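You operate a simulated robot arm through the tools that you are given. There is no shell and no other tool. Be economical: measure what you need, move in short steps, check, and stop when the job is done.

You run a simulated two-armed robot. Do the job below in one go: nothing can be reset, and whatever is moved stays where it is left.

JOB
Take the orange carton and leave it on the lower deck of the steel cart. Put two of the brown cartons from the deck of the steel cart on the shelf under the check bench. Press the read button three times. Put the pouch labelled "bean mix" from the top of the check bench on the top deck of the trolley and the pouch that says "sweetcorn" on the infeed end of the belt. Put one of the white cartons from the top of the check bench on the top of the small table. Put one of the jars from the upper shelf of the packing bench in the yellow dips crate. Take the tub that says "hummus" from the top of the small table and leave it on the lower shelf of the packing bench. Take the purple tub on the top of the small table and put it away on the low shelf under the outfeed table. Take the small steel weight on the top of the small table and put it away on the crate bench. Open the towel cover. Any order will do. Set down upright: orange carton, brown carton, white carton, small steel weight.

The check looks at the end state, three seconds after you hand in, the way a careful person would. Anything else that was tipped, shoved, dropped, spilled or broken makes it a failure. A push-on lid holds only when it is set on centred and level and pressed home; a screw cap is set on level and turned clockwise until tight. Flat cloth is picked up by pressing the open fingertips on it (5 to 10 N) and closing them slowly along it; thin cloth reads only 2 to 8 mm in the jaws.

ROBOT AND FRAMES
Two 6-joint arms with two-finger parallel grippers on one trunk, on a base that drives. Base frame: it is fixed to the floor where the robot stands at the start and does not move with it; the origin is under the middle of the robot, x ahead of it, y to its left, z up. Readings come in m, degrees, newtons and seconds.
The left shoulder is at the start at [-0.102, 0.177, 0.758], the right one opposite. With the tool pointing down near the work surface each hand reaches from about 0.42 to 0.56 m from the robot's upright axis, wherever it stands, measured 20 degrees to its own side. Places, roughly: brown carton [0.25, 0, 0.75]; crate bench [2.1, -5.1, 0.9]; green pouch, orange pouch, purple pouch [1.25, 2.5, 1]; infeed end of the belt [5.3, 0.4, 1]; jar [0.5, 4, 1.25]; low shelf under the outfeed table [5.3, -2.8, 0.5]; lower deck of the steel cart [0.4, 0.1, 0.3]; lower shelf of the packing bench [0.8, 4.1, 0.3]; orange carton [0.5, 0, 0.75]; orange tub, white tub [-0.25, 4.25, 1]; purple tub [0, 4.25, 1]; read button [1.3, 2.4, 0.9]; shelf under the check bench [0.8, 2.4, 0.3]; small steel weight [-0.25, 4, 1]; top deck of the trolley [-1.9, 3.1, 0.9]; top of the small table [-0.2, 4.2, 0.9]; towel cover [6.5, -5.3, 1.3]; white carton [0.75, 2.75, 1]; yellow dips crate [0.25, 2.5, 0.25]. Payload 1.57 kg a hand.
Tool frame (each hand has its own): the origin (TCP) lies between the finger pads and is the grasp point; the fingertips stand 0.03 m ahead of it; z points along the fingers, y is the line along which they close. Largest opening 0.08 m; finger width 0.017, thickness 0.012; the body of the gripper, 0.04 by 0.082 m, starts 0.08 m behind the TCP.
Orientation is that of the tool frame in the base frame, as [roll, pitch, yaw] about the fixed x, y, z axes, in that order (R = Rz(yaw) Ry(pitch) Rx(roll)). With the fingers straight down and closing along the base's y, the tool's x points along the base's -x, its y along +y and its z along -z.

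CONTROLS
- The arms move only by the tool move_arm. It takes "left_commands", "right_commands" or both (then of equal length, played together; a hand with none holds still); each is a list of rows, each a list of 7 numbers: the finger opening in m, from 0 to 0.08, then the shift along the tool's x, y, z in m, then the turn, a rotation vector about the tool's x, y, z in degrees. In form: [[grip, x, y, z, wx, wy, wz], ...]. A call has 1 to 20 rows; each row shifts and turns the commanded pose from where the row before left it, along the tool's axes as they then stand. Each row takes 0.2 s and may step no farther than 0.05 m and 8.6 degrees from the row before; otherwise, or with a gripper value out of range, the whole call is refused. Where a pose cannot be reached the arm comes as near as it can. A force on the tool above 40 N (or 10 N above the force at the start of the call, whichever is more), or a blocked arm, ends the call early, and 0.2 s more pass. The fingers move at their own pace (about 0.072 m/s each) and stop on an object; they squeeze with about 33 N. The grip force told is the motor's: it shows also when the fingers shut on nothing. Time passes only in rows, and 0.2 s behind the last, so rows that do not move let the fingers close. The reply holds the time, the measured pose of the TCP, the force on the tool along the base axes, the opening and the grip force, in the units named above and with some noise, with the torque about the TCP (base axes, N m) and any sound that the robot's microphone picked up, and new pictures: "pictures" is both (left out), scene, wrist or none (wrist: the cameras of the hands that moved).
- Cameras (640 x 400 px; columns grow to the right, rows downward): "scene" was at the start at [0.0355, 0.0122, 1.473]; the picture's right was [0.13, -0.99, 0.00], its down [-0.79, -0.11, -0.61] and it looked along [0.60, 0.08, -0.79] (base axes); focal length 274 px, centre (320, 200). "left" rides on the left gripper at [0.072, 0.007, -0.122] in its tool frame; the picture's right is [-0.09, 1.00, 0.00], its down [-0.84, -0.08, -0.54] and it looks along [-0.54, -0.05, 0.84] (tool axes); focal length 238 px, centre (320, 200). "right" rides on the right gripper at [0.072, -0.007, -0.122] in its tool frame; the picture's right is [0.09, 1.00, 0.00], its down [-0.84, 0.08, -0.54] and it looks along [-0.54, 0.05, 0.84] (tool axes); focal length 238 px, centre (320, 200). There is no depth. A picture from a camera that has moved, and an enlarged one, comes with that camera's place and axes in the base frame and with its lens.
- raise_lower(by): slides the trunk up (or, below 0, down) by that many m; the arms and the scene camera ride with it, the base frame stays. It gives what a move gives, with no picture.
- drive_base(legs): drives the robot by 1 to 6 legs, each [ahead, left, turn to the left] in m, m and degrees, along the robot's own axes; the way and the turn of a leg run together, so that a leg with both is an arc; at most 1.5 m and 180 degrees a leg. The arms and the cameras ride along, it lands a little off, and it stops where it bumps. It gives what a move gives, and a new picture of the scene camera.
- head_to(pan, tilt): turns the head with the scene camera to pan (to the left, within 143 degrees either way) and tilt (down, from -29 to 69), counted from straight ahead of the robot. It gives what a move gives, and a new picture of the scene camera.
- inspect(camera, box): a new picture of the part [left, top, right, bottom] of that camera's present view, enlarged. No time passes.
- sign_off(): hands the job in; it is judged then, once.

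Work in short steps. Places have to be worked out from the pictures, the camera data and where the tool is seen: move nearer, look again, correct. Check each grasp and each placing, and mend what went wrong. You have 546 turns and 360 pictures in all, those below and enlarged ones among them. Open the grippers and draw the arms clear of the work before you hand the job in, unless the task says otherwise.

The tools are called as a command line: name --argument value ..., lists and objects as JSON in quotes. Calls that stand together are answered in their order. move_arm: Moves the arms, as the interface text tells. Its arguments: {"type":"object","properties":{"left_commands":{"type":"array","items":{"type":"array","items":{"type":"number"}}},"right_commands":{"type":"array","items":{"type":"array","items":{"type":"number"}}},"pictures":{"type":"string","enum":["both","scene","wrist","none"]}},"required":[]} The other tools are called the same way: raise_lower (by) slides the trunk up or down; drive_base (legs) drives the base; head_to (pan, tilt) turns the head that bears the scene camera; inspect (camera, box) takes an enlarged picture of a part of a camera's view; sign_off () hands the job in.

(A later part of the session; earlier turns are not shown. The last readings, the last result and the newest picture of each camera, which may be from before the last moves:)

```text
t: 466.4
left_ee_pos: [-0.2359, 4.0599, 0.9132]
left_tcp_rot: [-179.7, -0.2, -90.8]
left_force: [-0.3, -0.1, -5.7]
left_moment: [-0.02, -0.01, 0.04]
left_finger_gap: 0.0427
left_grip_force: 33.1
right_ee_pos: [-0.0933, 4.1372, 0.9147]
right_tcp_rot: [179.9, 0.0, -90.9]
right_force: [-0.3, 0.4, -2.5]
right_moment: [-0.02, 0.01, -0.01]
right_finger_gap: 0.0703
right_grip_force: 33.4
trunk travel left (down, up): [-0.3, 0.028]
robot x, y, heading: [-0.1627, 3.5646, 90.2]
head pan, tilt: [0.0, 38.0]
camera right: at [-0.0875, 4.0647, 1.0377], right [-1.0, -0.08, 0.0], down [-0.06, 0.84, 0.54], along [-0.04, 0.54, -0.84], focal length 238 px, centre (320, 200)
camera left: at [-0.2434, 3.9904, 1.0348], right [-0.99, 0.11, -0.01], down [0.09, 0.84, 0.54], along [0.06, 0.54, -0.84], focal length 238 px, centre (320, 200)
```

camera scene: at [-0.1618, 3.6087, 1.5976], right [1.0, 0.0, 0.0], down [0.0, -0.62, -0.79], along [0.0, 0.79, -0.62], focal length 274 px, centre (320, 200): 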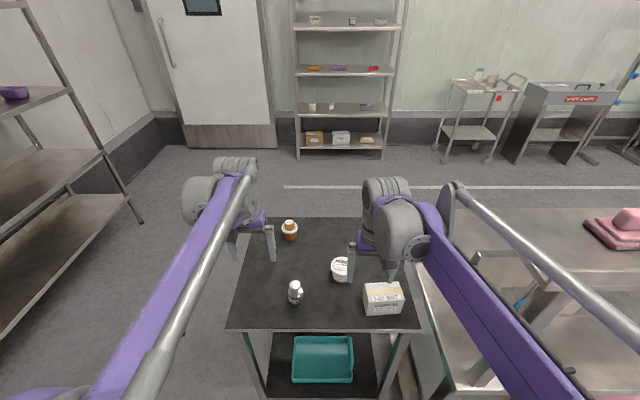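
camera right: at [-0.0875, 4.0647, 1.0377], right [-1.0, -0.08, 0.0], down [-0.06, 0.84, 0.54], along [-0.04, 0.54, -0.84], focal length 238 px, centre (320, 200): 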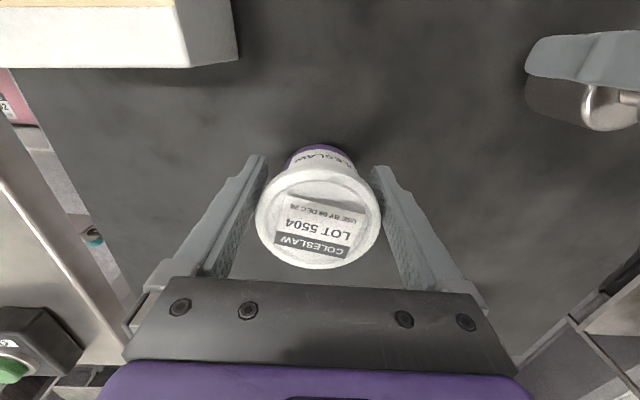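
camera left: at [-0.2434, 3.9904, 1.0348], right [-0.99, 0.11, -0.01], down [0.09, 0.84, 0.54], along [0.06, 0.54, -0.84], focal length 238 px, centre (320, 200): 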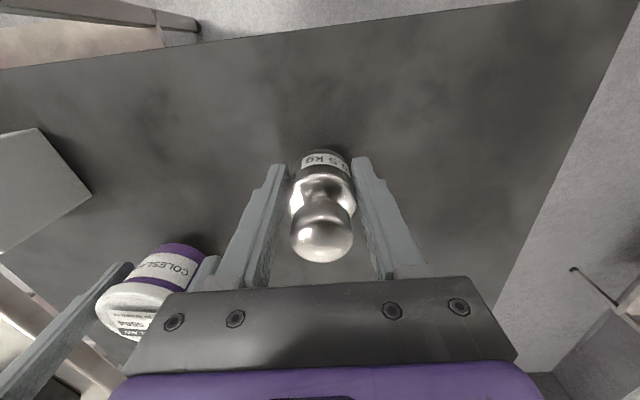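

Both are held and came up whole. I lift them to travel height, back away, and drive along the aisle to the east.

move_arm --right_commands '[[0.0, 0, 0, -0.02, 0, 0, 0], [0.0, 0.01, 0, -0.035, 0, 0, 0], [0.0, 0.02, 0, -0.035, 0, 0, 0], [0.0, 0.02, 0, -0.035, 0, 0, 0], [0.0, 0.02, 0, -0.03, 0, 0, 0], [0.0, 0.02, 0, 0, 0, 0, 0]]' --left_commands '[[0.0, 0, 0, -0.02, 0, 0, 0], [0.0, 0.0, 0, -0.035, 0, 0, 0], [0.0, 0.01, 0, -0.035, 0, 0, 0], [0.0, 0.01, 0, -0.035, 0, 0, 0], [0.0, 0.01, 0, -0.03, 0, 0, 0], [0.0, 0, 0, 0, 0, 0, 0]]' --pictures "none"

drive_base --legs '[[-0.45, 0, 0], [0, 0, -90], [1.3, 0.1, 0], [1.2, 0, 0], [0, 0, -45]]'

```text
t: 467.8
left_ee_pos: [-0.2373, 4.0302, 1.0678]
left_tcp_rot: [-179.7, -0.2, -90.9]
left_force: [0.9, 0.2, -4.5]
left_moment: [-0.05, -0.03, 0.01]
left_finger_gap: 0.0425
left_grip_force: 33.0
right_ee_pos: [-0.0944, 4.0462, 1.0697]
right_tcp_rot: [179.9, -0.1, -90.8]
right_force: [0.5, -0.3, -2.5]
right_moment: [-0.01, 0.02, -0.04]
right_finger_gap: 0.0701
right_grip_force: 33.0
trunk travel left (down, up): [-0.3, 0.028]
robot x, y, heading: [-0.1636, 3.5593, 89.9]
head pan, tilt: [0.0, 38.0]
```

```text
t: 488.4
left_ee_pos: [2.74, 2.9106, 1.0681]
left_tcp_rot: [-179.7, -0.3, 133.5]
left_force: [-0.7, 0.2, -4.7]
left_moment: [0.04, 0.03, 0.01]
left_finger_gap: 0.0423
left_grip_force: 32.9
right_ee_pos: [2.6471, 2.7982, 1.0693]
right_tcp_rot: [-179.9, 0.0, 133.5]
right_force: [0.2, 0.1, -2.5]
right_moment: [0.02, 0.01, -0.03]
right_finger_gap: 0.0704
right_grip_force: 33.0
trunk travel left (down, up): [-0.3, 0.028]
robot x, y, heading: [2.3605, 3.1906, -45.4]
head pan, tilt: [0.0, 38.0]
camera scene: at [2.3887, 3.1619, 1.5977], right [-0.71, -0.7, 0.0], down [-0.43, 0.44, -0.79], along [0.55, -0.56, -0.62], focal length 274 px, centre (320, 200)
```

scene: 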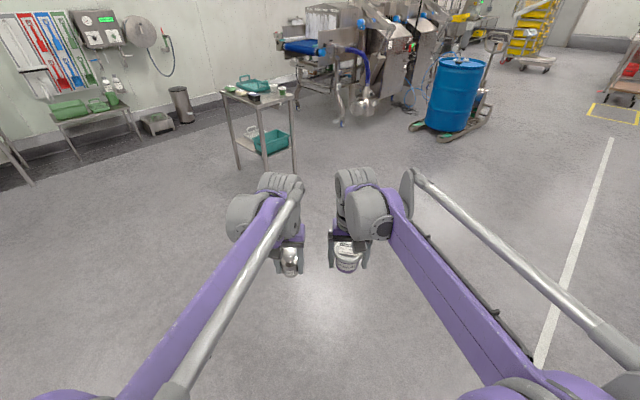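

I drive south along the open floor and look ahead.

drive_base --legs '[[0, 0, -44.6], [1.5, 0, 0], [1.0, 0, 0]]'

head_to --pan 30 --tilt 18

```text
t: 502.6
left_ee_pos: [2.4568, 0.2336, 1.0684]
left_tcp_rot: [-179.7, -0.3, 89.9]
left_force: [-0.8, 1.0, -4.3]
left_moment: [0.05, -0.01, -0.01]
left_finger_gap: 0.0422
left_grip_force: 32.7
right_ee_pos: [2.3141, 0.2143, 1.0698]
right_tcp_rot: [-180.0, 0.1, 89.8]
right_force: [0.0, -0.1, -1.8]
right_moment: [-0.01, -0.01, -0.02]
right_finger_gap: 0.0699
right_grip_force: 32.7
trunk travel left (down, up): [-0.3, 0.028]
robot x, y, heading: [2.3742, 0.7014, -89.2]
head pan, tilt: [0.0, 38.0]
camera scene: at [2.3761, 0.6579, 1.5976], right [-1.0, -0.02, 0.0], down [-0.01, 0.62, -0.79], along [0.01, -0.79, -0.62], focal length 274 px, centre (320, 200)
```

scene: 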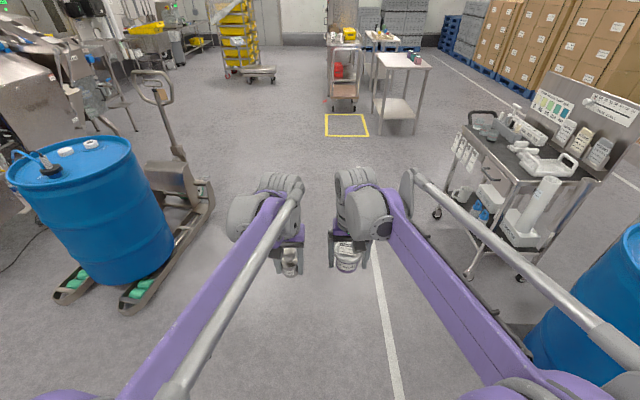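

```text
t: 503.5
left_ee_pos: [2.4567, 0.232, 1.0681]
left_tcp_rot: [-179.8, -0.2, 89.8]
left_force: [-0.8, 0.0, -5.2]
left_moment: [0.07, 0.01, 0.03]
left_finger_gap: 0.042
left_grip_force: 33.2
right_ee_pos: [2.3154, 0.2138, 1.0701]
right_tcp_rot: [179.9, 0.0, 89.8]
right_force: [-0.2, -0.2, -1.3]
right_moment: [-0.01, 0.01, -0.02]
right_finger_gap: 0.0706
right_grip_force: 32.7
trunk travel left (down, up): [-0.3, 0.028]
robot x, y, heading: [2.3743, 0.7011, -89.2]
head pan, tilt: [30.0, 18.0]
camera scene: at [2.4226, 0.6641, 1.6293], right [-0.86, -0.51, 0.0], down [-0.16, 0.27, -0.95], along [0.49, -0.82, -0.31], focal length 274 px, centre (320, 200)
```

scene: 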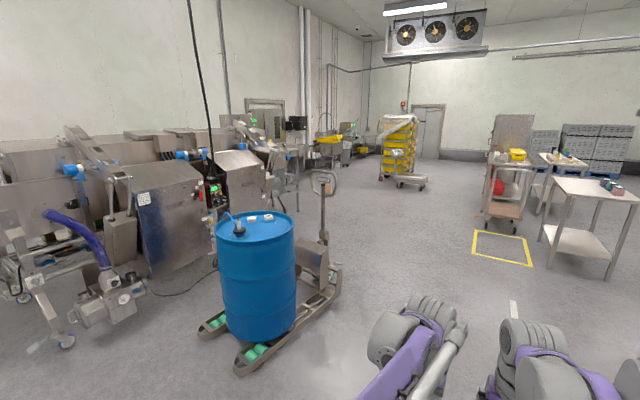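

The machine line runs along x of about 4 to 5. I go further south on the clear lane and look toward the outfeed.

drive_base --legs '[[1.5, 0, 0], [1.2, 0, 0]]'

head_to --pan 75 --tilt 18

```text
t: 516.6
left_ee_pos: [2.4806, -2.4718, 1.0681]
left_tcp_rot: [-179.7, -0.2, 89.1]
left_force: [-0.3, -0.7, -4.4]
left_moment: [0.04, -0.02, 0.01]
left_finger_gap: 0.0418
left_grip_force: 33.1
right_ee_pos: [2.3378, -2.4881, 1.0701]
right_tcp_rot: [180.0, 0.0, 89.0]
right_force: [0.1, -0.4, -2.0]
right_moment: [0.03, -0.01, 0.01]
right_finger_gap: 0.0703
right_grip_force: 33.2
trunk travel left (down, up): [-0.3, 0.028]
robot x, y, heading: [2.4064, -1.9994, -89.7]
head pan, tilt: [30.0, 18.0]
camera scene: at [2.4528, -2.04, 1.6293], right [-0.86, -0.5, 0.0], down [-0.16, 0.27, -0.95], along [0.48, -0.82, -0.31], focal length 274 px, centre (320, 200)
```

scene: 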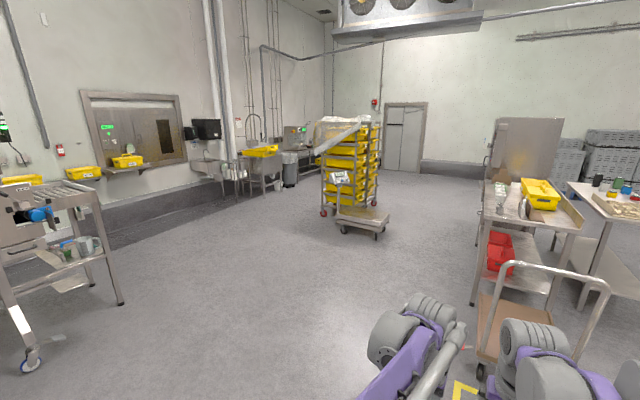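

```text
t: 517.8
left_ee_pos: [2.481, -2.4718, 1.0668]
left_tcp_rot: [-179.8, -0.2, 89.2]
left_force: [-0.2, -0.6, -5.8]
left_moment: [0.04, -0.01, 0.03]
left_finger_gap: 0.0421
left_grip_force: 33.6
right_ee_pos: [2.3396, -2.4881, 1.07]
right_tcp_rot: [-179.9, 0.0, 89.2]
right_force: [0.1, 0.1, -1.7]
right_moment: [0.02, 0.0, 0.0]
right_finger_gap: 0.0702
right_grip_force: 32.9
trunk travel left (down, up): [-0.3, 0.028]
robot x, y, heading: [2.402, -2.0047, -89.9]
head pan, tilt: [75.0, 18.0]
camera scene: at [2.496, -1.9834, 1.6294], right [-0.26, -0.97, 0.0], down [-0.3, 0.08, -0.95], along [0.92, -0.24, -0.31], focal length 274 px, centre (320, 200)
```

scene: 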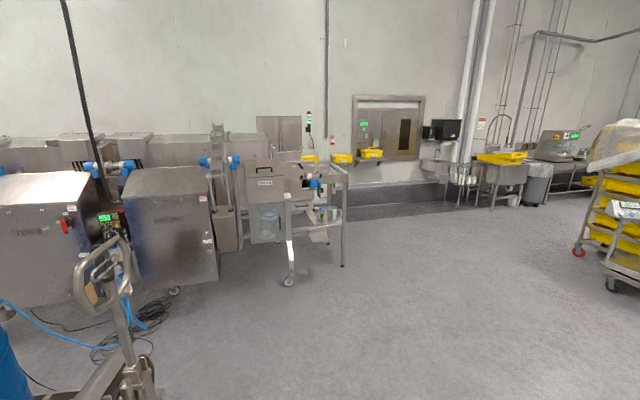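

The outfeed table is at about x 4.85 to 5.6, y -2.26 to -2.9. I turn toward it and approach.

drive_base --legs '[[0, 0, 90], [1.3, -0.6, 0]]'

head_to --pan 0 --tilt 30

```text
t: 528.8
left_ee_pos: [4.1898, -2.4851, 1.0675]
left_tcp_rot: [-179.7, -0.2, -179.5]
left_force: [0.3, -0.4, -4.6]
left_moment: [0.0, 0.05, 0.03]
left_finger_gap: 0.0419
left_grip_force: 33.1
right_ee_pos: [4.2082, -2.6279, 1.0695]
right_tcp_rot: [-180.0, 0.1, -179.7]
right_force: [1.0, -0.1, -1.7]
right_moment: [-0.03, 0.02, 0.02]
right_finger_gap: 0.0705
right_grip_force: 33.1
trunk travel left (down, up): [-0.3, 0.028]
robot x, y, heading: [3.7231, -2.5737, 1.4]
head pan, tilt: [75.0, 18.0]
camera scene: at [3.7023, -2.4787, 1.6293], right [0.97, -0.23, 0.0], down [-0.07, -0.3, -0.95], along [0.22, 0.92, -0.31], focal length 274 px, centre (320, 200)
```

scene: 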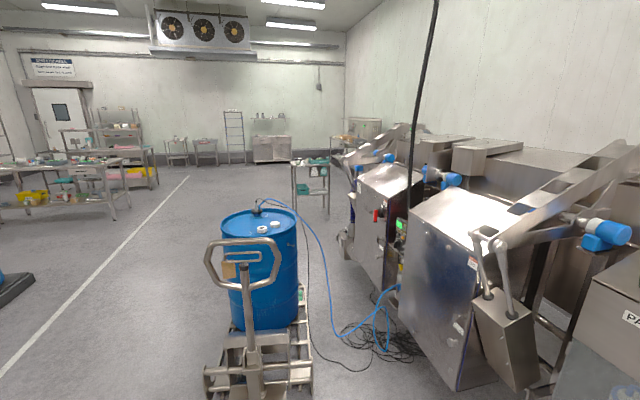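

```text
t: 530.2
left_ee_pos: [4.1893, -2.4855, 1.0683]
left_tcp_rot: [-179.7, -0.3, -179.6]
left_force: [0.4, 0.5, -4.8]
left_moment: [-0.02, 0.09, 0.0]
left_finger_gap: 0.0416
left_grip_force: 32.5
right_ee_pos: [4.2075, -2.6281, 1.0699]
right_tcp_rot: [-180.0, 0.0, -179.7]
right_force: [0.0, 0.0, -1.9]
right_moment: [0.01, 0.02, 0.0]
right_finger_gap: 0.0706
right_grip_force: 32.9
trunk travel left (down, up): [-0.3, 0.028]
robot x, y, heading: [3.7229, -2.5688, 1.7]
head pan, tilt: [0.0, 30.0]
camera scene: at [3.7708, -2.5672, 1.61], right [0.03, -1.0, 0.0], down [-0.5, -0.01, -0.87], along [0.87, 0.02, -0.5], focal length 274 px, centre (320, 200)
```

scene: 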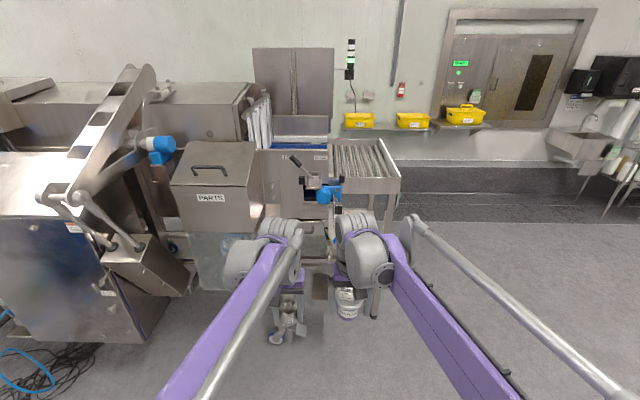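

I move right for a clear view under the outfeed table.

drive_base --legs '[[0.3, -0.95, 0]]'

head_to --pan 25 --tilt 32

```text
t: 538.9
left_ee_pos: [4.5085, -3.434, 1.0684]
left_tcp_rot: [-179.7, -0.2, 179.9]
left_force: [-0.3, -0.9, -4.7]
left_moment: [0.01, 0.09, 0.01]
left_finger_gap: 0.0416
left_grip_force: 33.3
right_ee_pos: [4.5257, -3.5776, 1.0696]
right_tcp_rot: [180.0, 0.1, 179.9]
right_force: [-0.3, -0.5, -1.0]
right_moment: [0.02, 0.02, 0.0]
right_finger_gap: 0.0701
right_grip_force: 33.3
trunk travel left (down, up): [-0.3, 0.028]
robot x, y, heading: [4.0433, -3.5121, 0.7]
head pan, tilt: [0.0, 30.0]
camera scene: at [4.0903, -3.5135, 1.61], right [0.02, -1.0, 0.0], down [-0.5, -0.01, -0.87], along [0.87, 0.01, -0.5], focal length 274 px, centre (320, 200)
```

scene: 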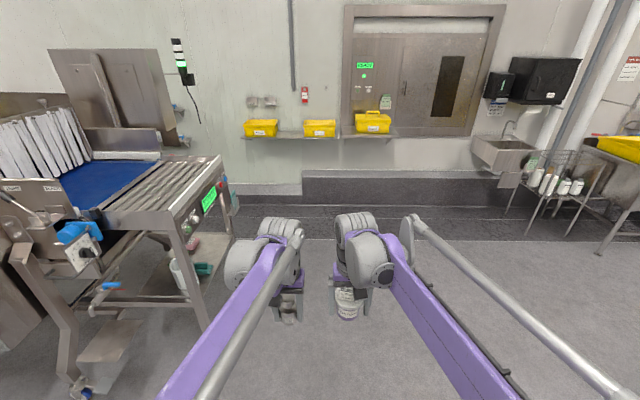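

```text
t: 539.8
left_ee_pos: [4.5079, -3.4348, 1.068]
left_tcp_rot: [-179.7, -0.2, 179.9]
left_force: [-0.3, -0.6, -5.1]
left_moment: [0.03, 0.09, 0.0]
left_finger_gap: 0.0414
left_grip_force: 33.3
right_ee_pos: [4.5271, -3.5772, 1.0691]
right_tcp_rot: [179.9, 0.0, 179.8]
right_force: [-0.1, 0.8, -1.5]
right_moment: [0.01, 0.05, 0.0]
right_finger_gap: 0.0703
right_grip_force: 33.2
trunk travel left (down, up): [-0.3, 0.028]
robot x, y, heading: [4.0402, -3.5179, 1.0]
head pan, tilt: [25.0, 32.0]
camera scene: at [4.0804, -3.4758, 1.6069], right [0.44, -0.9, 0.0], down [-0.48, -0.23, -0.85], along [0.76, 0.37, -0.53], focal length 274 px, centre (320, 200)
```

scene: 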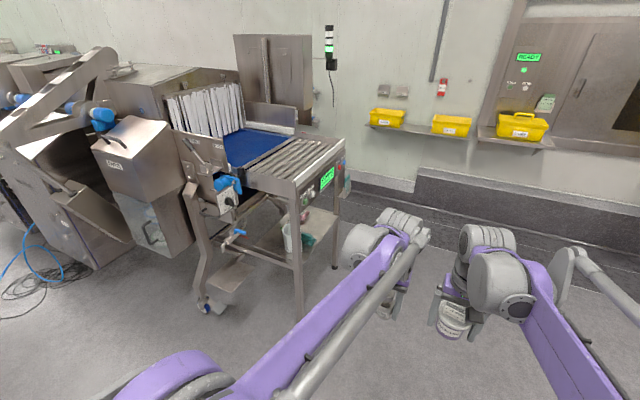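

inspect --camera "scene" --box '[180, 120, 370, 330]'

```text
1.90 times, centred on (275, 225) of scene
camera zoom: at [4.0804, -3.4758, 1.6069], right [0.44, -0.9, 0.0], down [-0.48, -0.23, -0.85], along [0.76, 0.37, -0.53], focal length 521 px, centre (406, 152)
```

zoom: 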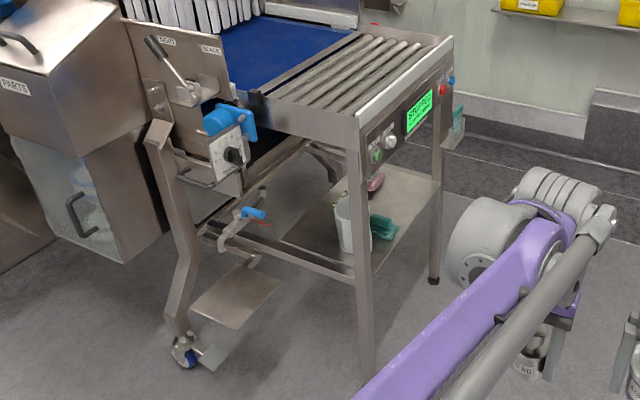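

To enter the low shelf under the end panel (bottom edge at about 0.82) I need a pitched grip on the tub. So I first go to the crate bench to set down the weight, where I can also re-grip the tub.

drive_base --legs '[[0, 0, 179], [0.9, 0.7, 0]]'

head_to --pan 20 --tilt 25

```text
t: 553.6
left_ee_pos: [2.6703, -4.2615, 1.0676]
left_tcp_rot: [-179.7, -0.1, -2.1]
left_force: [0.9, 0.3, -4.8]
left_moment: [-0.01, -0.08, -0.04]
left_finger_gap: 0.0411
left_grip_force: 33.3
right_ee_pos: [2.6557, -4.1182, 1.0712]
right_tcp_rot: [180.0, -0.1, -2.2]
right_force: [1.0, -0.4, -1.4]
right_moment: [0.0, -0.05, -0.03]
right_finger_gap: 0.0684
right_grip_force: 33.0
trunk travel left (down, up): [-0.3, 0.028]
robot x, y, heading: [3.138, -4.1926, 179.0]
head pan, tilt: [25.0, 32.0]
camera scene: at [3.0996, -4.2308, 1.6069], right [-0.41, 0.91, 0.0], down [0.48, 0.21, -0.85], along [-0.78, -0.34, -0.53], focal length 274 px, centre (320, 200)
```

scene: 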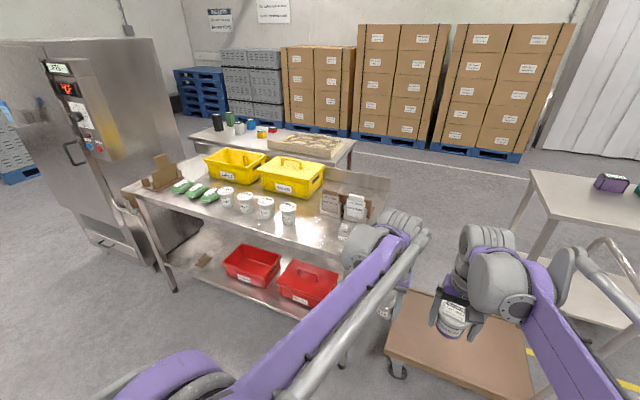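

```text
t: 554.3
left_ee_pos: [2.6683, -4.2617, 1.0677]
left_tcp_rot: [-179.8, -0.3, -2.0]
left_force: [0.5, 0.3, -6.2]
left_moment: [0.03, -0.07, 0.04]
left_finger_gap: 0.0408
left_grip_force: 33.1
right_ee_pos: [2.6565, -4.117, 1.0687]
right_tcp_rot: [-180.0, -0.1, -2.2]
right_force: [0.0, 0.1, -1.5]
right_moment: [-0.03, -0.04, -0.05]
right_finger_gap: 0.0682
right_grip_force: 32.9
trunk travel left (down, up): [-0.3, 0.028]
robot x, y, heading: [3.138, -4.1944, 178.8]
head pan, tilt: [20.0, 25.0]
camera scene: at [3.0942, -4.2244, 1.618], right [-0.32, 0.95, 0.0], down [0.4, 0.14, -0.91], along [-0.86, -0.29, -0.42], focal length 274 px, centre (320, 200)
```

scene: 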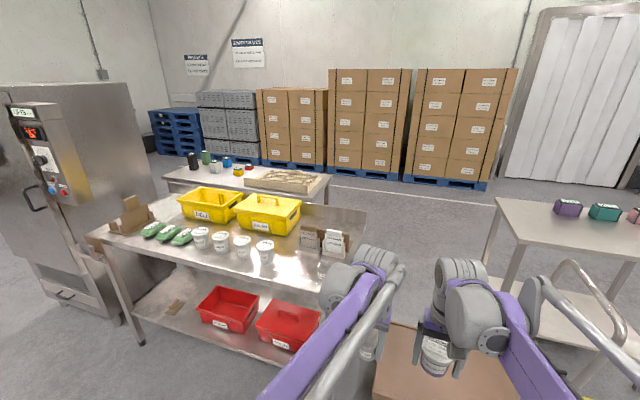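

The finger gaps are slowly shrinking, so I check both held objects.

move_arm --left_commands '[[0.0, 0, 0, 0, 0, 0, 0]]' --right_commands '[[0.0, 0, 0, 0, 0, 0, 0]]' --pictures "wrist"

```text
t: 554.7
left_ee_pos: [2.671, -4.2618, 1.0684]
left_tcp_rot: [-179.8, -0.1, -2.1]
left_force: [-0.1, 1.5, -4.2]
left_moment: [-0.04, -0.08, 0.03]
left_finger_gap: 0.0407
left_grip_force: 32.5
right_ee_pos: [2.6572, -4.1184, 1.0695]
right_tcp_rot: [-180.0, 0.0, -2.2]
right_force: [0.8, -0.5, -0.9]
right_moment: [0.02, -0.03, 0.0]
right_finger_gap: 0.0681
right_grip_force: 33.0
trunk travel left (down, up): [-0.3, 0.028]
robot x, y, heading: [3.1406, -4.1937, 178.9]
head pan, tilt: [20.0, 25.0]
camera right: at [2.729, -4.1145, 1.1924], right [0.05, -1.0, 0.0], down [-0.84, -0.05, 0.54], along [-0.54, -0.03, -0.84], focal length 238 px, centre (320, 200)
camera left: at [2.7412, -4.2704, 1.1901], right [-0.13, -0.99, -0.01], down [-0.84, 0.1, 0.54], along [-0.53, 0.07, -0.84], focal length 238 px, centre (320, 200)
```

right: 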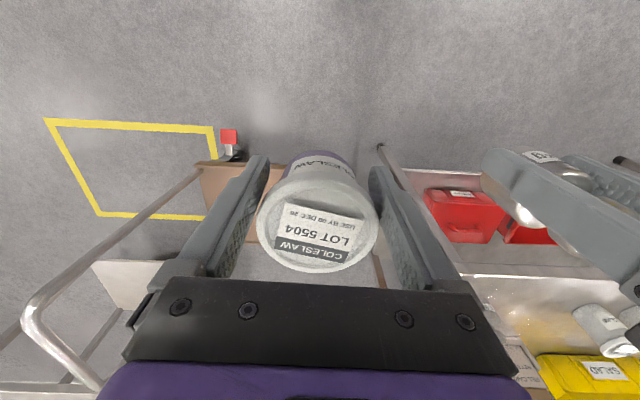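
left: 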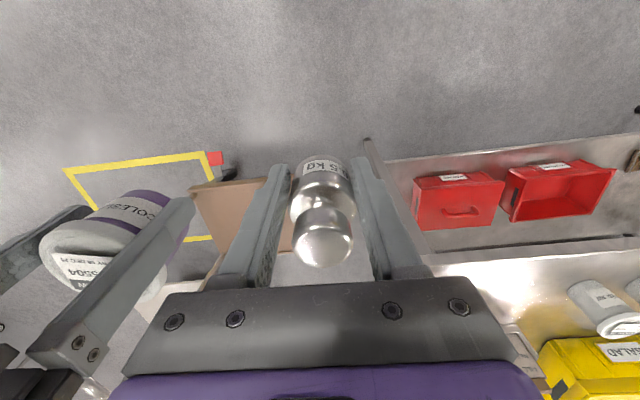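

The objects have only shifted slightly in the grip. I go to the bench promptly to set down the weight.

drive_base --legs '[[0, 0.4, 1]]'

head_to --pan 0 --tilt 42

```text
t: 558.8
left_ee_pos: [2.6654, -4.6651, 1.0675]
left_tcp_rot: [-179.7, -0.2, -1.4]
left_force: [0.1, 0.3, -5.2]
left_moment: [-0.03, -0.05, -0.01]
left_finger_gap: 0.0406
left_grip_force: 33.2
right_ee_pos: [2.6502, -4.5218, 1.0692]
right_tcp_rot: [-180.0, -0.1, -1.5]
right_force: [-0.3, 0.0, -0.8]
right_moment: [0.01, -0.08, 0.01]
right_finger_gap: 0.0677
right_grip_force: 32.7
trunk travel left (down, up): [-0.3, 0.028]
robot x, y, heading: [3.1306, -4.596, 179.6]
head pan, tilt: [20.0, 25.0]
camera scene: at [3.0899, -4.6228, 1.618], right [-0.34, 0.94, 0.0], down [0.4, 0.14, -0.91], along [-0.85, -0.31, -0.42], focal length 274 px, centre (320, 200)
```

scene: 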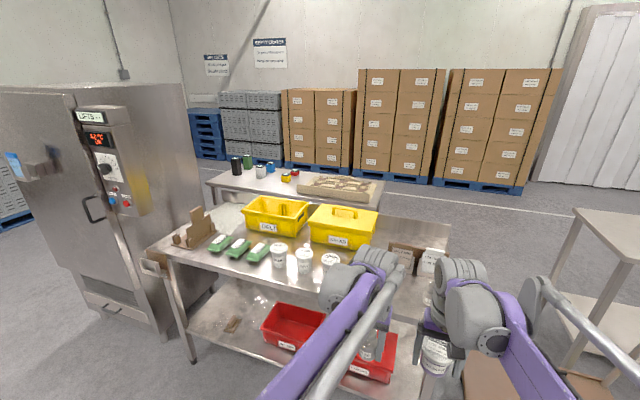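

```text
t: 559.6
left_ee_pos: [2.6661, -4.6642, 1.0677]
left_tcp_rot: [-179.7, -0.2, -1.3]
left_force: [0.4, -0.1, -4.4]
left_moment: [-0.02, -0.06, 0.01]
left_finger_gap: 0.0408
left_grip_force: 32.7
right_ee_pos: [2.6509, -4.5216, 1.0697]
right_tcp_rot: [-180.0, -0.1, -1.4]
right_force: [0.1, 0.2, -1.0]
right_moment: [-0.03, -0.03, 0.03]
right_finger_gap: 0.0678
right_grip_force: 32.9
trunk travel left (down, up): [-0.3, 0.028]
robot x, y, heading: [3.1347, -4.5927, 179.6]
head pan, tilt: [0.0, 42.0]
camera scene: at [3.093, -4.5913, 1.5918], right [0.0, 1.0, 0.0], down [0.67, 0.0, -0.74], along [-0.74, 0.0, -0.67], focal length 274 px, centre (320, 200)
```

scene: 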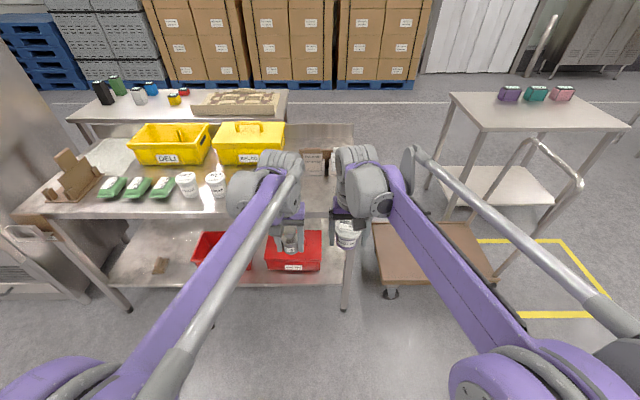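

I drive 0.2 m closer and look from both wrist cameras for a free spot.

drive_base --legs '[[0.2, 0, 0]]'

move_arm --left_commands '[[0.0, 0, 0, 0, 0, 0, 0]]' --right_commands '[[0.0, 0, 0, 0, 0, 0, 0]]' --pictures "wrist"

```text
t: 561.2
left_ee_pos: [2.4686, -4.6641, 1.0675]
left_tcp_rot: [-179.7, -0.3, -1.3]
left_force: [-0.2, 0.0, -5.2]
left_moment: [0.01, -0.04, -0.02]
left_finger_gap: 0.0404
left_grip_force: 32.4
right_ee_pos: [2.4521, -4.5216, 1.0701]
right_tcp_rot: [180.0, 0.0, -1.4]
right_force: [0.3, -0.2, -1.5]
right_moment: [-0.01, 0.02, 0.02]
right_finger_gap: 0.0676
right_grip_force: 33.0
trunk travel left (down, up): [-0.3, 0.028]
robot x, y, heading: [2.9351, -4.5938, 179.6]
head pan, tilt: [0.0, 42.0]
camera scene: at [2.8954, -4.5904, 1.5916], right [0.0, 1.0, 0.0], down [0.67, 0.0, -0.74], along [-0.74, 0.0, -0.67], focal length 274 px, centre (320, 200)
```

scene: 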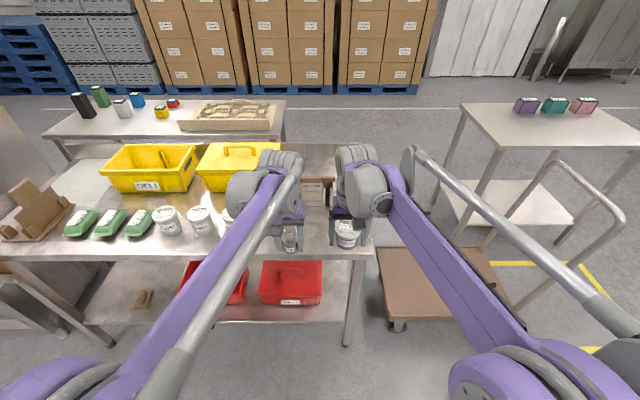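

```text
t: 561.6
left_ee_pos: [2.4698, -4.6653, 1.0673]
left_tcp_rot: [-179.6, -0.2, -1.1]
left_force: [1.2, 0.0, -4.5]
left_moment: [0.01, -0.05, -0.01]
left_finger_gap: 0.0412
left_grip_force: 32.5
right_ee_pos: [2.4549, -4.5221, 1.0688]
right_tcp_rot: [180.0, 0.0, -1.3]
right_force: [0.8, -0.1, -1.4]
right_moment: [-0.02, 0.0, -0.01]
right_finger_gap: 0.0677
right_grip_force: 33.3
trunk travel left (down, up): [-0.3, 0.028]
robot x, y, heading: [2.9368, -4.5901, 179.7]
head pan, tilt: [0.0, 42.0]
camera right: at [2.5262, -4.5173, 1.1925], right [0.07, -1.0, 0.0], down [-0.84, -0.06, 0.54], along [-0.54, -0.04, -0.84], focal length 238 px, centre (320, 200)
camera left: at [2.5409, -4.6732, 1.1902], right [-0.11, -0.99, -0.01], down [-0.84, 0.09, 0.54], along [-0.54, 0.07, -0.84], focal length 238 px, centre (320, 200)
```

right: 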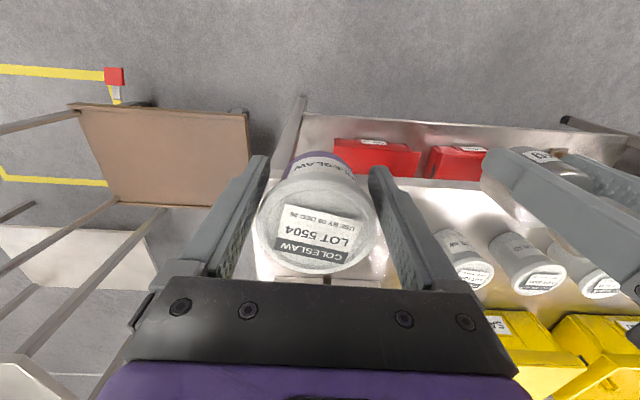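
left: 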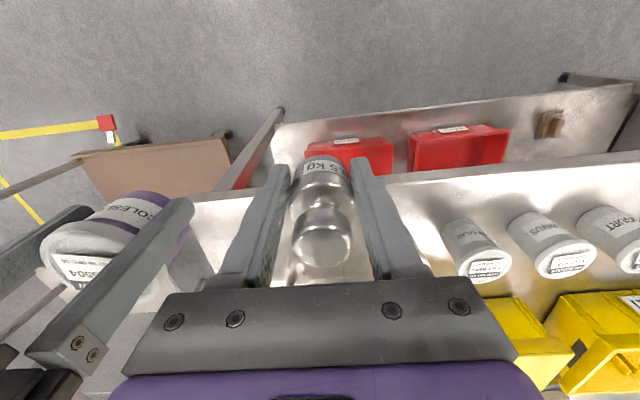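

The bench edge is at x of about 2.37, with cups near y -4.86 and card holders near (2.17, -4.6). A free spot for the weight is (2.30, -4.70). I move in.

drive_base --legs '[[0.12, 0.03, 0]]'

move_arm --left_commands '[[0.0, -0.03, 0, 0.02, 0, 0, 0], [0.0, -0.02, 0, 0.02, 0, 0, 0], [0.0, 0, 0, 0.02, 0, 0, 0], [0.0, 0, 0, 0, 0, 0, 0]]' --pictures "wrist"

```text
t: 562.8
left_ee_pos: [2.3486, -4.6945, 1.0667]
left_tcp_rot: [-179.6, -0.2, -1.2]
left_force: [0.5, -1.0, -5.1]
left_moment: [0.02, -0.02, -0.01]
left_finger_gap: 0.0407
left_grip_force: 33.5
right_ee_pos: [2.3343, -4.5521, 1.07]
right_tcp_rot: [-179.9, 0.0, -1.4]
right_force: [0.1, 0.5, -0.5]
right_moment: [0.03, -0.04, 0.01]
right_finger_gap: 0.0677
right_grip_force: 33.4
trunk travel left (down, up): [-0.3, 0.028]
robot x, y, heading: [2.8198, -4.6237, 179.8]
head pan, tilt: [0.0, 42.0]
camera scene: at [2.7768, -4.6197, 1.5916], right [0.0, 1.0, 0.0], down [0.67, 0.0, -0.74], along [-0.74, 0.0, -0.67], focal length 274 px, centre (320, 200)
```

scene: 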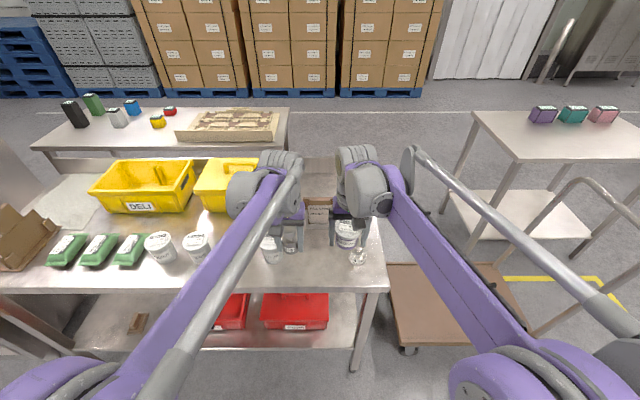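

```text
t: 563.8
left_ee_pos: [2.299, -4.6922, 1.007]
left_tcp_rot: [-179.7, -0.4, -1.2]
left_force: [0.1, 0.1, -5.2]
left_moment: [-0.01, -0.06, 0.0]
left_finger_gap: 0.0407
left_grip_force: 32.4
right_ee_pos: [2.3337, -4.5509, 1.0701]
right_tcp_rot: [-180.0, 0.0, -1.4]
right_force: [0.0, -0.3, -2.3]
right_moment: [0.04, -0.06, 0.0]
right_finger_gap: 0.0674
right_grip_force: 33.0
trunk travel left (down, up): [-0.3, 0.028]
robot x, y, heading: [2.8177, -4.6212, 180.2]
head pan, tilt: [0.0, 42.0]
camera left: at [2.3706, -4.7017, 1.1296], right [-0.11, -0.99, -0.01], down [-0.84, 0.09, 0.54], along [-0.53, 0.07, -0.84], focal length 238 px, centre (320, 200)
```

left: 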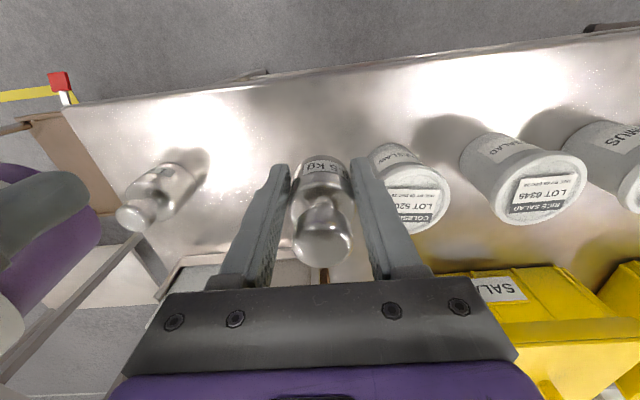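

A cup stands close on one side and another steel weight on the other. The middle of the gap is y of about -4.643. I move the right hand aside first, then shift the left.

move_arm --left_commands '[[0.0, 0, 0, -0.02, 0, 0, 0], [0.0, 0, 0, 0, 0, 0, 0], [0.0, 0, 0, 0, 0, 0, 0], [0.0, 0, -0.025, 0, 0, 0, 0], [0.0, -0.0, -0.024, 0, 0, 0, 0], [0.0, 0, 0, 0, 0, 0, 0]]' --right_commands '[[0.0, 0, -0.02, 0, 0, 0, 0], [0.0, 0, -0.04, 0, 0, 0, 0], [0.0, 0, -0.04, 0, 0, 0, 0], [0.0, 0, -0.03, 0, 0, 0, 0], [0.0, 0, 0, 0, 0, 0, 0], [0.0, 0, 0, 0, 0, 0, 0]]' --pictures "wrist"

```text
t: 565.2
left_ee_pos: [2.3003, -4.6443, 1.0272]
left_tcp_rot: [-179.7, -0.3, -1.2]
left_force: [0.0, 0.5, -5.7]
left_moment: [0.0, -0.08, 0.01]
left_finger_gap: 0.0409
left_grip_force: 33.3
right_ee_pos: [2.3363, -4.4209, 1.0688]
right_tcp_rot: [-180.0, 0.0, -1.3]
right_force: [-0.2, -0.3, -1.3]
right_moment: [-0.03, -0.01, 0.01]
right_finger_gap: 0.0674
right_grip_force: 33.3
trunk travel left (down, up): [-0.3, 0.028]
robot x, y, heading: [2.8155, -4.6243, 179.8]
head pan, tilt: [0.0, 42.0]
camera right: at [2.4091, -4.4168, 1.1916], right [0.07, -1.0, 0.0], down [-0.84, -0.06, 0.54], along [-0.54, -0.04, -0.84], focal length 238 px, centre (320, 200)
camera left: at [2.3716, -4.6517, 1.1496], right [-0.11, -0.99, -0.01], down [-0.84, 0.09, 0.54], along [-0.53, 0.07, -0.84], focal length 238 px, centre (320, 200)
```

right: 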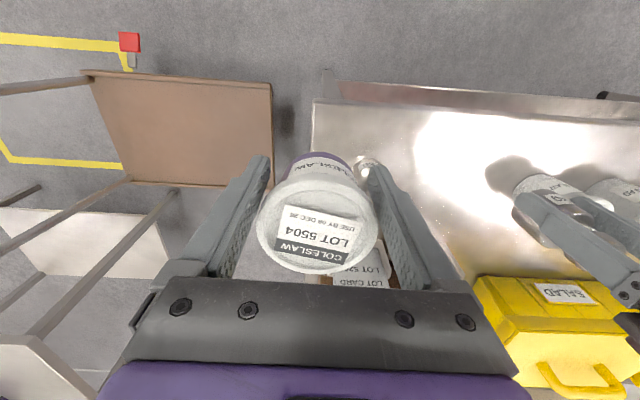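
left: 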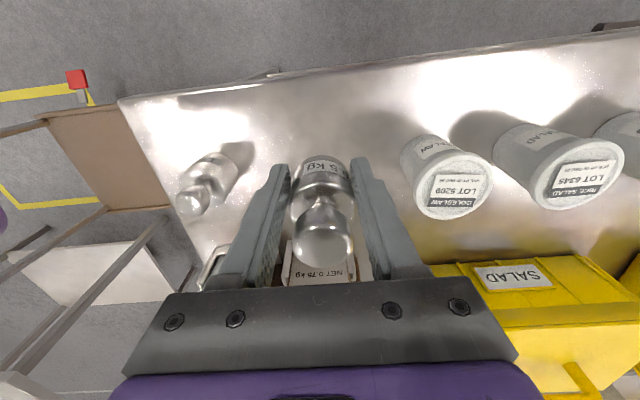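

Clearances are now about 3 to 5 cm on both sides. I lower the weight.

move_arm --left_commands '[[0.0, 0, 0, 0.02, 0, 0, 0], [0.0, 0, 0, 0.02, 0, 0, 0], [0.0, 0, 0, 0.02, 0, 0, 0], [0.0, 0, 0, 0.015, 0, 0, 0], [0.0, 0, 0, 0, 0, 0, 0]]' --pictures "wrist"

```text
t: 566.4
left_ee_pos: [2.2999, -4.6444, 0.9515]
left_tcp_rot: [-179.7, -0.2, -1.3]
left_force: [0.4, -0.6, -5.4]
left_moment: [0.01, -0.08, 0.04]
left_finger_gap: 0.0406
left_grip_force: 32.9
right_ee_pos: [2.3372, -4.4201, 1.069]
right_tcp_rot: [180.0, 0.0, -1.4]
right_force: [0.2, 0.0, -2.1]
right_moment: [0.01, -0.07, 0.0]
right_finger_gap: 0.067
right_grip_force: 32.5
trunk travel left (down, up): [-0.3, 0.028]
robot x, y, heading: [2.8182, -4.6233, 179.9]
head pan, tilt: [0.0, 42.0]
camera left: at [2.3721, -4.652, 1.0746], right [-0.11, -0.99, -0.01], down [-0.84, 0.09, 0.54], along [-0.53, 0.07, -0.84], focal length 238 px, centre (320, 200)
```

left: 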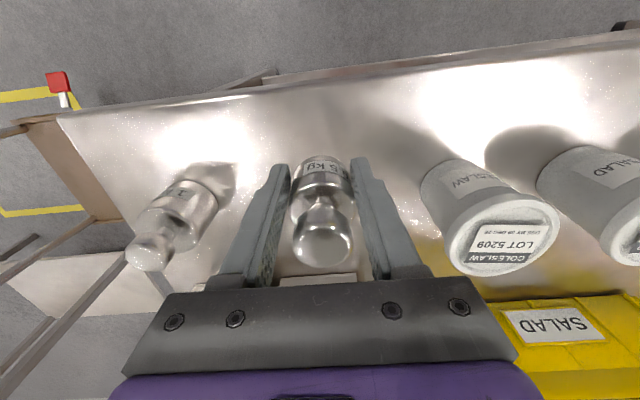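

move_arm --left_commands '[[0.0, 0, 0, 0.005, 0, 0, 0], [0.0, 0, 0, 0.005, 0, 0, 0], [0.0, 0, 0, 0, 0, 0, 0]]' --pictures "none"

```text
t: 567.2
left_ee_pos: [2.3001, -4.6435, 0.9425]
left_tcp_rot: [-179.8, -0.3, -1.2]
left_force: [-0.9, 0.2, -4.4]
left_moment: [-0.03, -0.09, 0.03]
left_finger_gap: 0.041
left_grip_force: 33.0
right_ee_pos: [2.3368, -4.4204, 1.0679]
right_tcp_rot: [-179.9, 0.0, -1.4]
right_force: [0.0, 0.0, -1.8]
right_moment: [0.0, -0.04, -0.01]
right_finger_gap: 0.067
right_grip_force: 32.8
trunk travel left (down, up): [-0.3, 0.028]
robot x, y, heading: [2.8204, -4.6208, 179.6]
head pan, tilt: [0.0, 42.0]
```

move_arm --left_commands '[[0.0, 0, 0, 0.004, 0, 0, 0], [0.0, 0, 0, 0.004, 0, 0, 0], [0.0, 0, 0, 0, 0, 0, 0]]' --pictures "none"

```text
t: 568.0
left_ee_pos: [2.3018, -4.643, 0.9342]
left_tcp_rot: [-179.6, -0.2, -1.2]
left_force: [1.0, 0.1, -4.6]
left_moment: [0.04, -0.09, -0.01]
left_finger_gap: 0.0405
left_grip_force: 33.5
right_ee_pos: [2.336, -4.4209, 1.0684]
right_tcp_rot: [180.0, 0.0, -1.4]
right_force: [0.0, 1.1, -1.4]
right_moment: [-0.01, -0.05, -0.01]
right_finger_gap: 0.0669
right_grip_force: 32.6
trunk travel left (down, up): [-0.3, 0.028]
robot x, y, heading: [2.8175, -4.6231, 180.1]
head pan, tilt: [0.0, 42.0]
```

move_arm --left_commands '[[0.0, 0, 0, 0.004, 0, 0, 0], [0.0, 0, 0, 0.003, 0, 0, 0], [0.0, 0, 0, 0, 0, 0, 0]]' --pictures "none"

```text
t: 568.8
left_ee_pos: [2.3006, -4.6427, 0.9269]
left_tcp_rot: [-179.8, -0.3, -1.2]
left_force: [0.3, 0.9, -4.1]
left_moment: [0.01, -0.05, -0.01]
left_finger_gap: 0.0405
left_grip_force: 32.7
right_ee_pos: [2.3361, -4.4211, 1.0709]
right_tcp_rot: [180.0, 0.0, -1.4]
right_force: [-0.8, 0.2, -1.7]
right_moment: [0.0, 0.0, -0.03]
right_finger_gap: 0.0662
right_grip_force: 32.8
trunk travel left (down, up): [-0.3, 0.028]
robot x, y, heading: [2.8174, -4.6209, 180.0]
head pan, tilt: [0.0, 42.0]
```

move_arm --left_commands '[[0.0, 0, 0, 0.004, 0, 0, 0], [0.0, 0, 0, 0.004, 0, 0, 0], [0.0, 0, 0, 0, 0, 0, 0]]' --pictures "wrist"

```text
t: 569.6
left_ee_pos: [2.301, -4.6426, 0.9205]
left_tcp_rot: [-179.7, -0.4, -1.2]
left_force: [1.0, -1.0, -5.0]
left_moment: [0.0, -0.08, 0.0]
left_finger_gap: 0.0407
left_grip_force: 33.5
right_ee_pos: [2.3358, -4.4198, 1.0693]
right_tcp_rot: [180.0, 0.0, -1.4]
right_force: [0.3, 0.6, -1.8]
right_moment: [-0.03, -0.06, -0.05]
right_finger_gap: 0.0669
right_grip_force: 33.4
trunk travel left (down, up): [-0.3, 0.028]
robot x, y, heading: [2.8206, -4.6238, 179.6]
head pan, tilt: [0.0, 42.0]
camera left: at [2.3727, -4.6518, 1.0421], right [-0.11, -0.99, -0.01], down [-0.84, 0.09, 0.54], along [-0.53, 0.07, -0.84], focal length 238 px, centre (320, 200)
```

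left: 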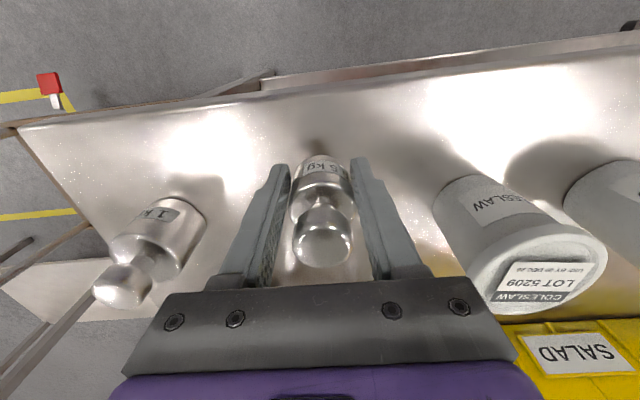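

move_arm --left_commands '[[0.0, 0, 0, 0.003, 0, 0, 0], [0.0, 0, 0, 0.003, 0, 0, 0], [0.0, 0, 0, 0, 0, 0, 0]]' --pictures "none"

```text
t: 570.4
left_ee_pos: [2.3001, -4.6433, 0.9147]
left_tcp_rot: [-179.6, -0.2, -1.2]
left_force: [-0.4, 0.2, -4.6]
left_moment: [0.0, -0.08, 0.0]
left_finger_gap: 0.0405
left_grip_force: 32.9
right_ee_pos: [2.3371, -4.4204, 1.069]
right_tcp_rot: [180.0, 0.0, -1.5]
right_force: [-0.4, 0.2, -1.3]
right_moment: [0.0, -0.02, 0.03]
right_finger_gap: 0.0665
right_grip_force: 32.7
trunk travel left (down, up): [-0.3, 0.028]
robot x, y, heading: [2.8192, -4.6224, 179.7]
head pan, tilt: [0.0, 42.0]
```

move_arm --left_commands '[[0.0, 0, 0, 0.003, 0, 0, 0], [0.0, 0, 0, 0.003, 0, 0, 0], [0.0, 0, 0, 0, 0, 0, 0]]' --pictures "none"

```text
t: 571.2
left_ee_pos: [2.301, -4.6432, 0.9086]
left_tcp_rot: [-179.7, -0.3, -1.2]
left_force: [-0.4, -0.5, -5.0]
left_moment: [0.0, -0.08, -0.02]
left_finger_gap: 0.0409
left_grip_force: 33.2
right_ee_pos: [2.3372, -4.4206, 1.069]
right_tcp_rot: [180.0, 0.0, -1.3]
right_force: [0.6, -1.1, -1.5]
right_moment: [-0.01, -0.01, 0.0]
right_finger_gap: 0.0666
right_grip_force: 33.2
trunk travel left (down, up): [-0.3, 0.028]
robot x, y, heading: [2.8162, -4.6246, 179.7]
head pan, tilt: [0.0, 42.0]
```

move_arm --left_commands '[[0.0, 0, 0, 0.003, 0, 0, 0], [0.0, 0, 0, 0.003, 0, 0, 0], [0.0, 0, 0, 0, 0, 0, 0]]' --pictures "none"

```text
t: 572.0
left_ee_pos: [2.3012, -4.6428, 0.9016]
left_tcp_rot: [-179.7, -0.3, -1.2]
left_force: [0.4, 0.1, -4.5]
left_moment: [0.04, -0.08, 0.0]
left_finger_gap: 0.0409
left_grip_force: 33.5
right_ee_pos: [2.3368, -4.4212, 1.0693]
right_tcp_rot: [-179.9, 0.0, -1.4]
right_force: [0.2, 0.4, -1.7]
right_moment: [-0.02, -0.02, -0.04]
right_finger_gap: 0.0666
right_grip_force: 33.0
trunk travel left (down, up): [-0.3, 0.028]
robot x, y, heading: [2.8207, -4.6209, 179.5]
head pan, tilt: [0.0, 42.0]
```

move_arm --left_commands '[[0.0, 0, 0, 0.003, 0, 0, 0], [0.0, 0, 0, 0.003, 0, 0, 0], [0.0, 0, 0, 0, 0, 0, 0]]' --pictures "wrist"

```text
t: 573.0
left_ee_pos: [2.3008, -4.6421, 0.8989]
left_tcp_rot: [-179.8, 0.0, -1.2]
left_force: [-2.2, 1.6, 28.8]
left_moment: [-0.25, 0.22, -0.07]
left_finger_gap: 0.0406
left_grip_force: 33.1
right_ee_pos: [2.3381, -4.4215, 1.0705]
right_tcp_rot: [-180.0, 0.0, -1.4]
right_force: [-0.1, 0.5, -0.5]
right_moment: [-0.04, -0.04, 0.0]
right_finger_gap: 0.0664
right_grip_force: 33.1
trunk travel left (down, up): [-0.3, 0.028]
robot x, y, heading: [2.815, -4.6197, 179.8]
head pan, tilt: [0.0, 42.0]
stopped in row 3 (left hand): the force on the tool passed its limit at 42 N (the readings are from after the stop); the commanded pose is now the measured one
camera left: at [2.3738, -4.6511, 1.0207], right [-0.11, -0.99, 0.0], down [-0.84, 0.09, 0.54], along [-0.54, 0.07, -0.84], focal length 238 px, centre (320, 200)
```

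left: 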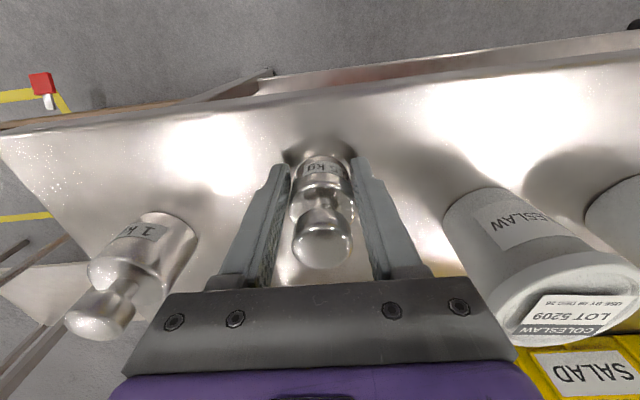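

Contact. I release and lift the left hand.

move_arm --left_commands '[[0.0, 0, 0, -0.001, 0, 0, 0], [0.07, 0, 0, 0, 0, 0, 0], [0.07, 0, 0, 0, 0, 0, 0], [0.07, 0, 0, -0.02, 0, 0, 0], [0.07, 0, 0, -0.04, 0, 0, 0], [0.07, 0, 0, -0.04, 0, 0, 0], [0.07, 0, 0, -0.04, 0, 0, 0], [0.07, 0, 0, -0.03, 0, 0, 0]]' --pictures "wrist"

```text
t: 574.8
left_ee_pos: [2.2992, -4.6443, 1.0672]
left_tcp_rot: [-179.7, -0.2, -1.3]
left_force: [0.0, 0.7, -0.5]
left_moment: [0.02, 0.02, -0.02]
left_finger_gap: 0.0698
left_grip_force: 0.1
right_ee_pos: [2.3374, -4.4214, 1.0692]
right_tcp_rot: [180.0, 0.0, -1.4]
right_force: [0.2, -1.1, -1.4]
right_moment: [-0.03, -0.04, -0.01]
right_finger_gap: 0.066
right_grip_force: 33.4
trunk travel left (down, up): [-0.3, 0.028]
robot x, y, heading: [2.816, -4.6199, 179.9]
head pan, tilt: [0.0, 42.0]
camera left: at [2.3717, -4.6527, 1.1903], right [-0.11, -0.99, -0.01], down [-0.84, 0.09, 0.54], along [-0.54, 0.07, -0.84], focal length 238 px, centre (320, 200)
```

left: 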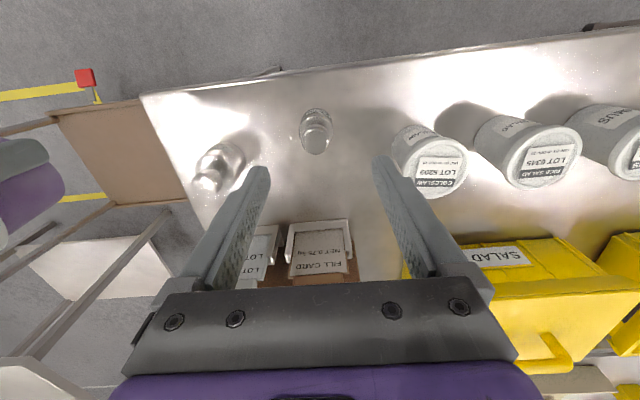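

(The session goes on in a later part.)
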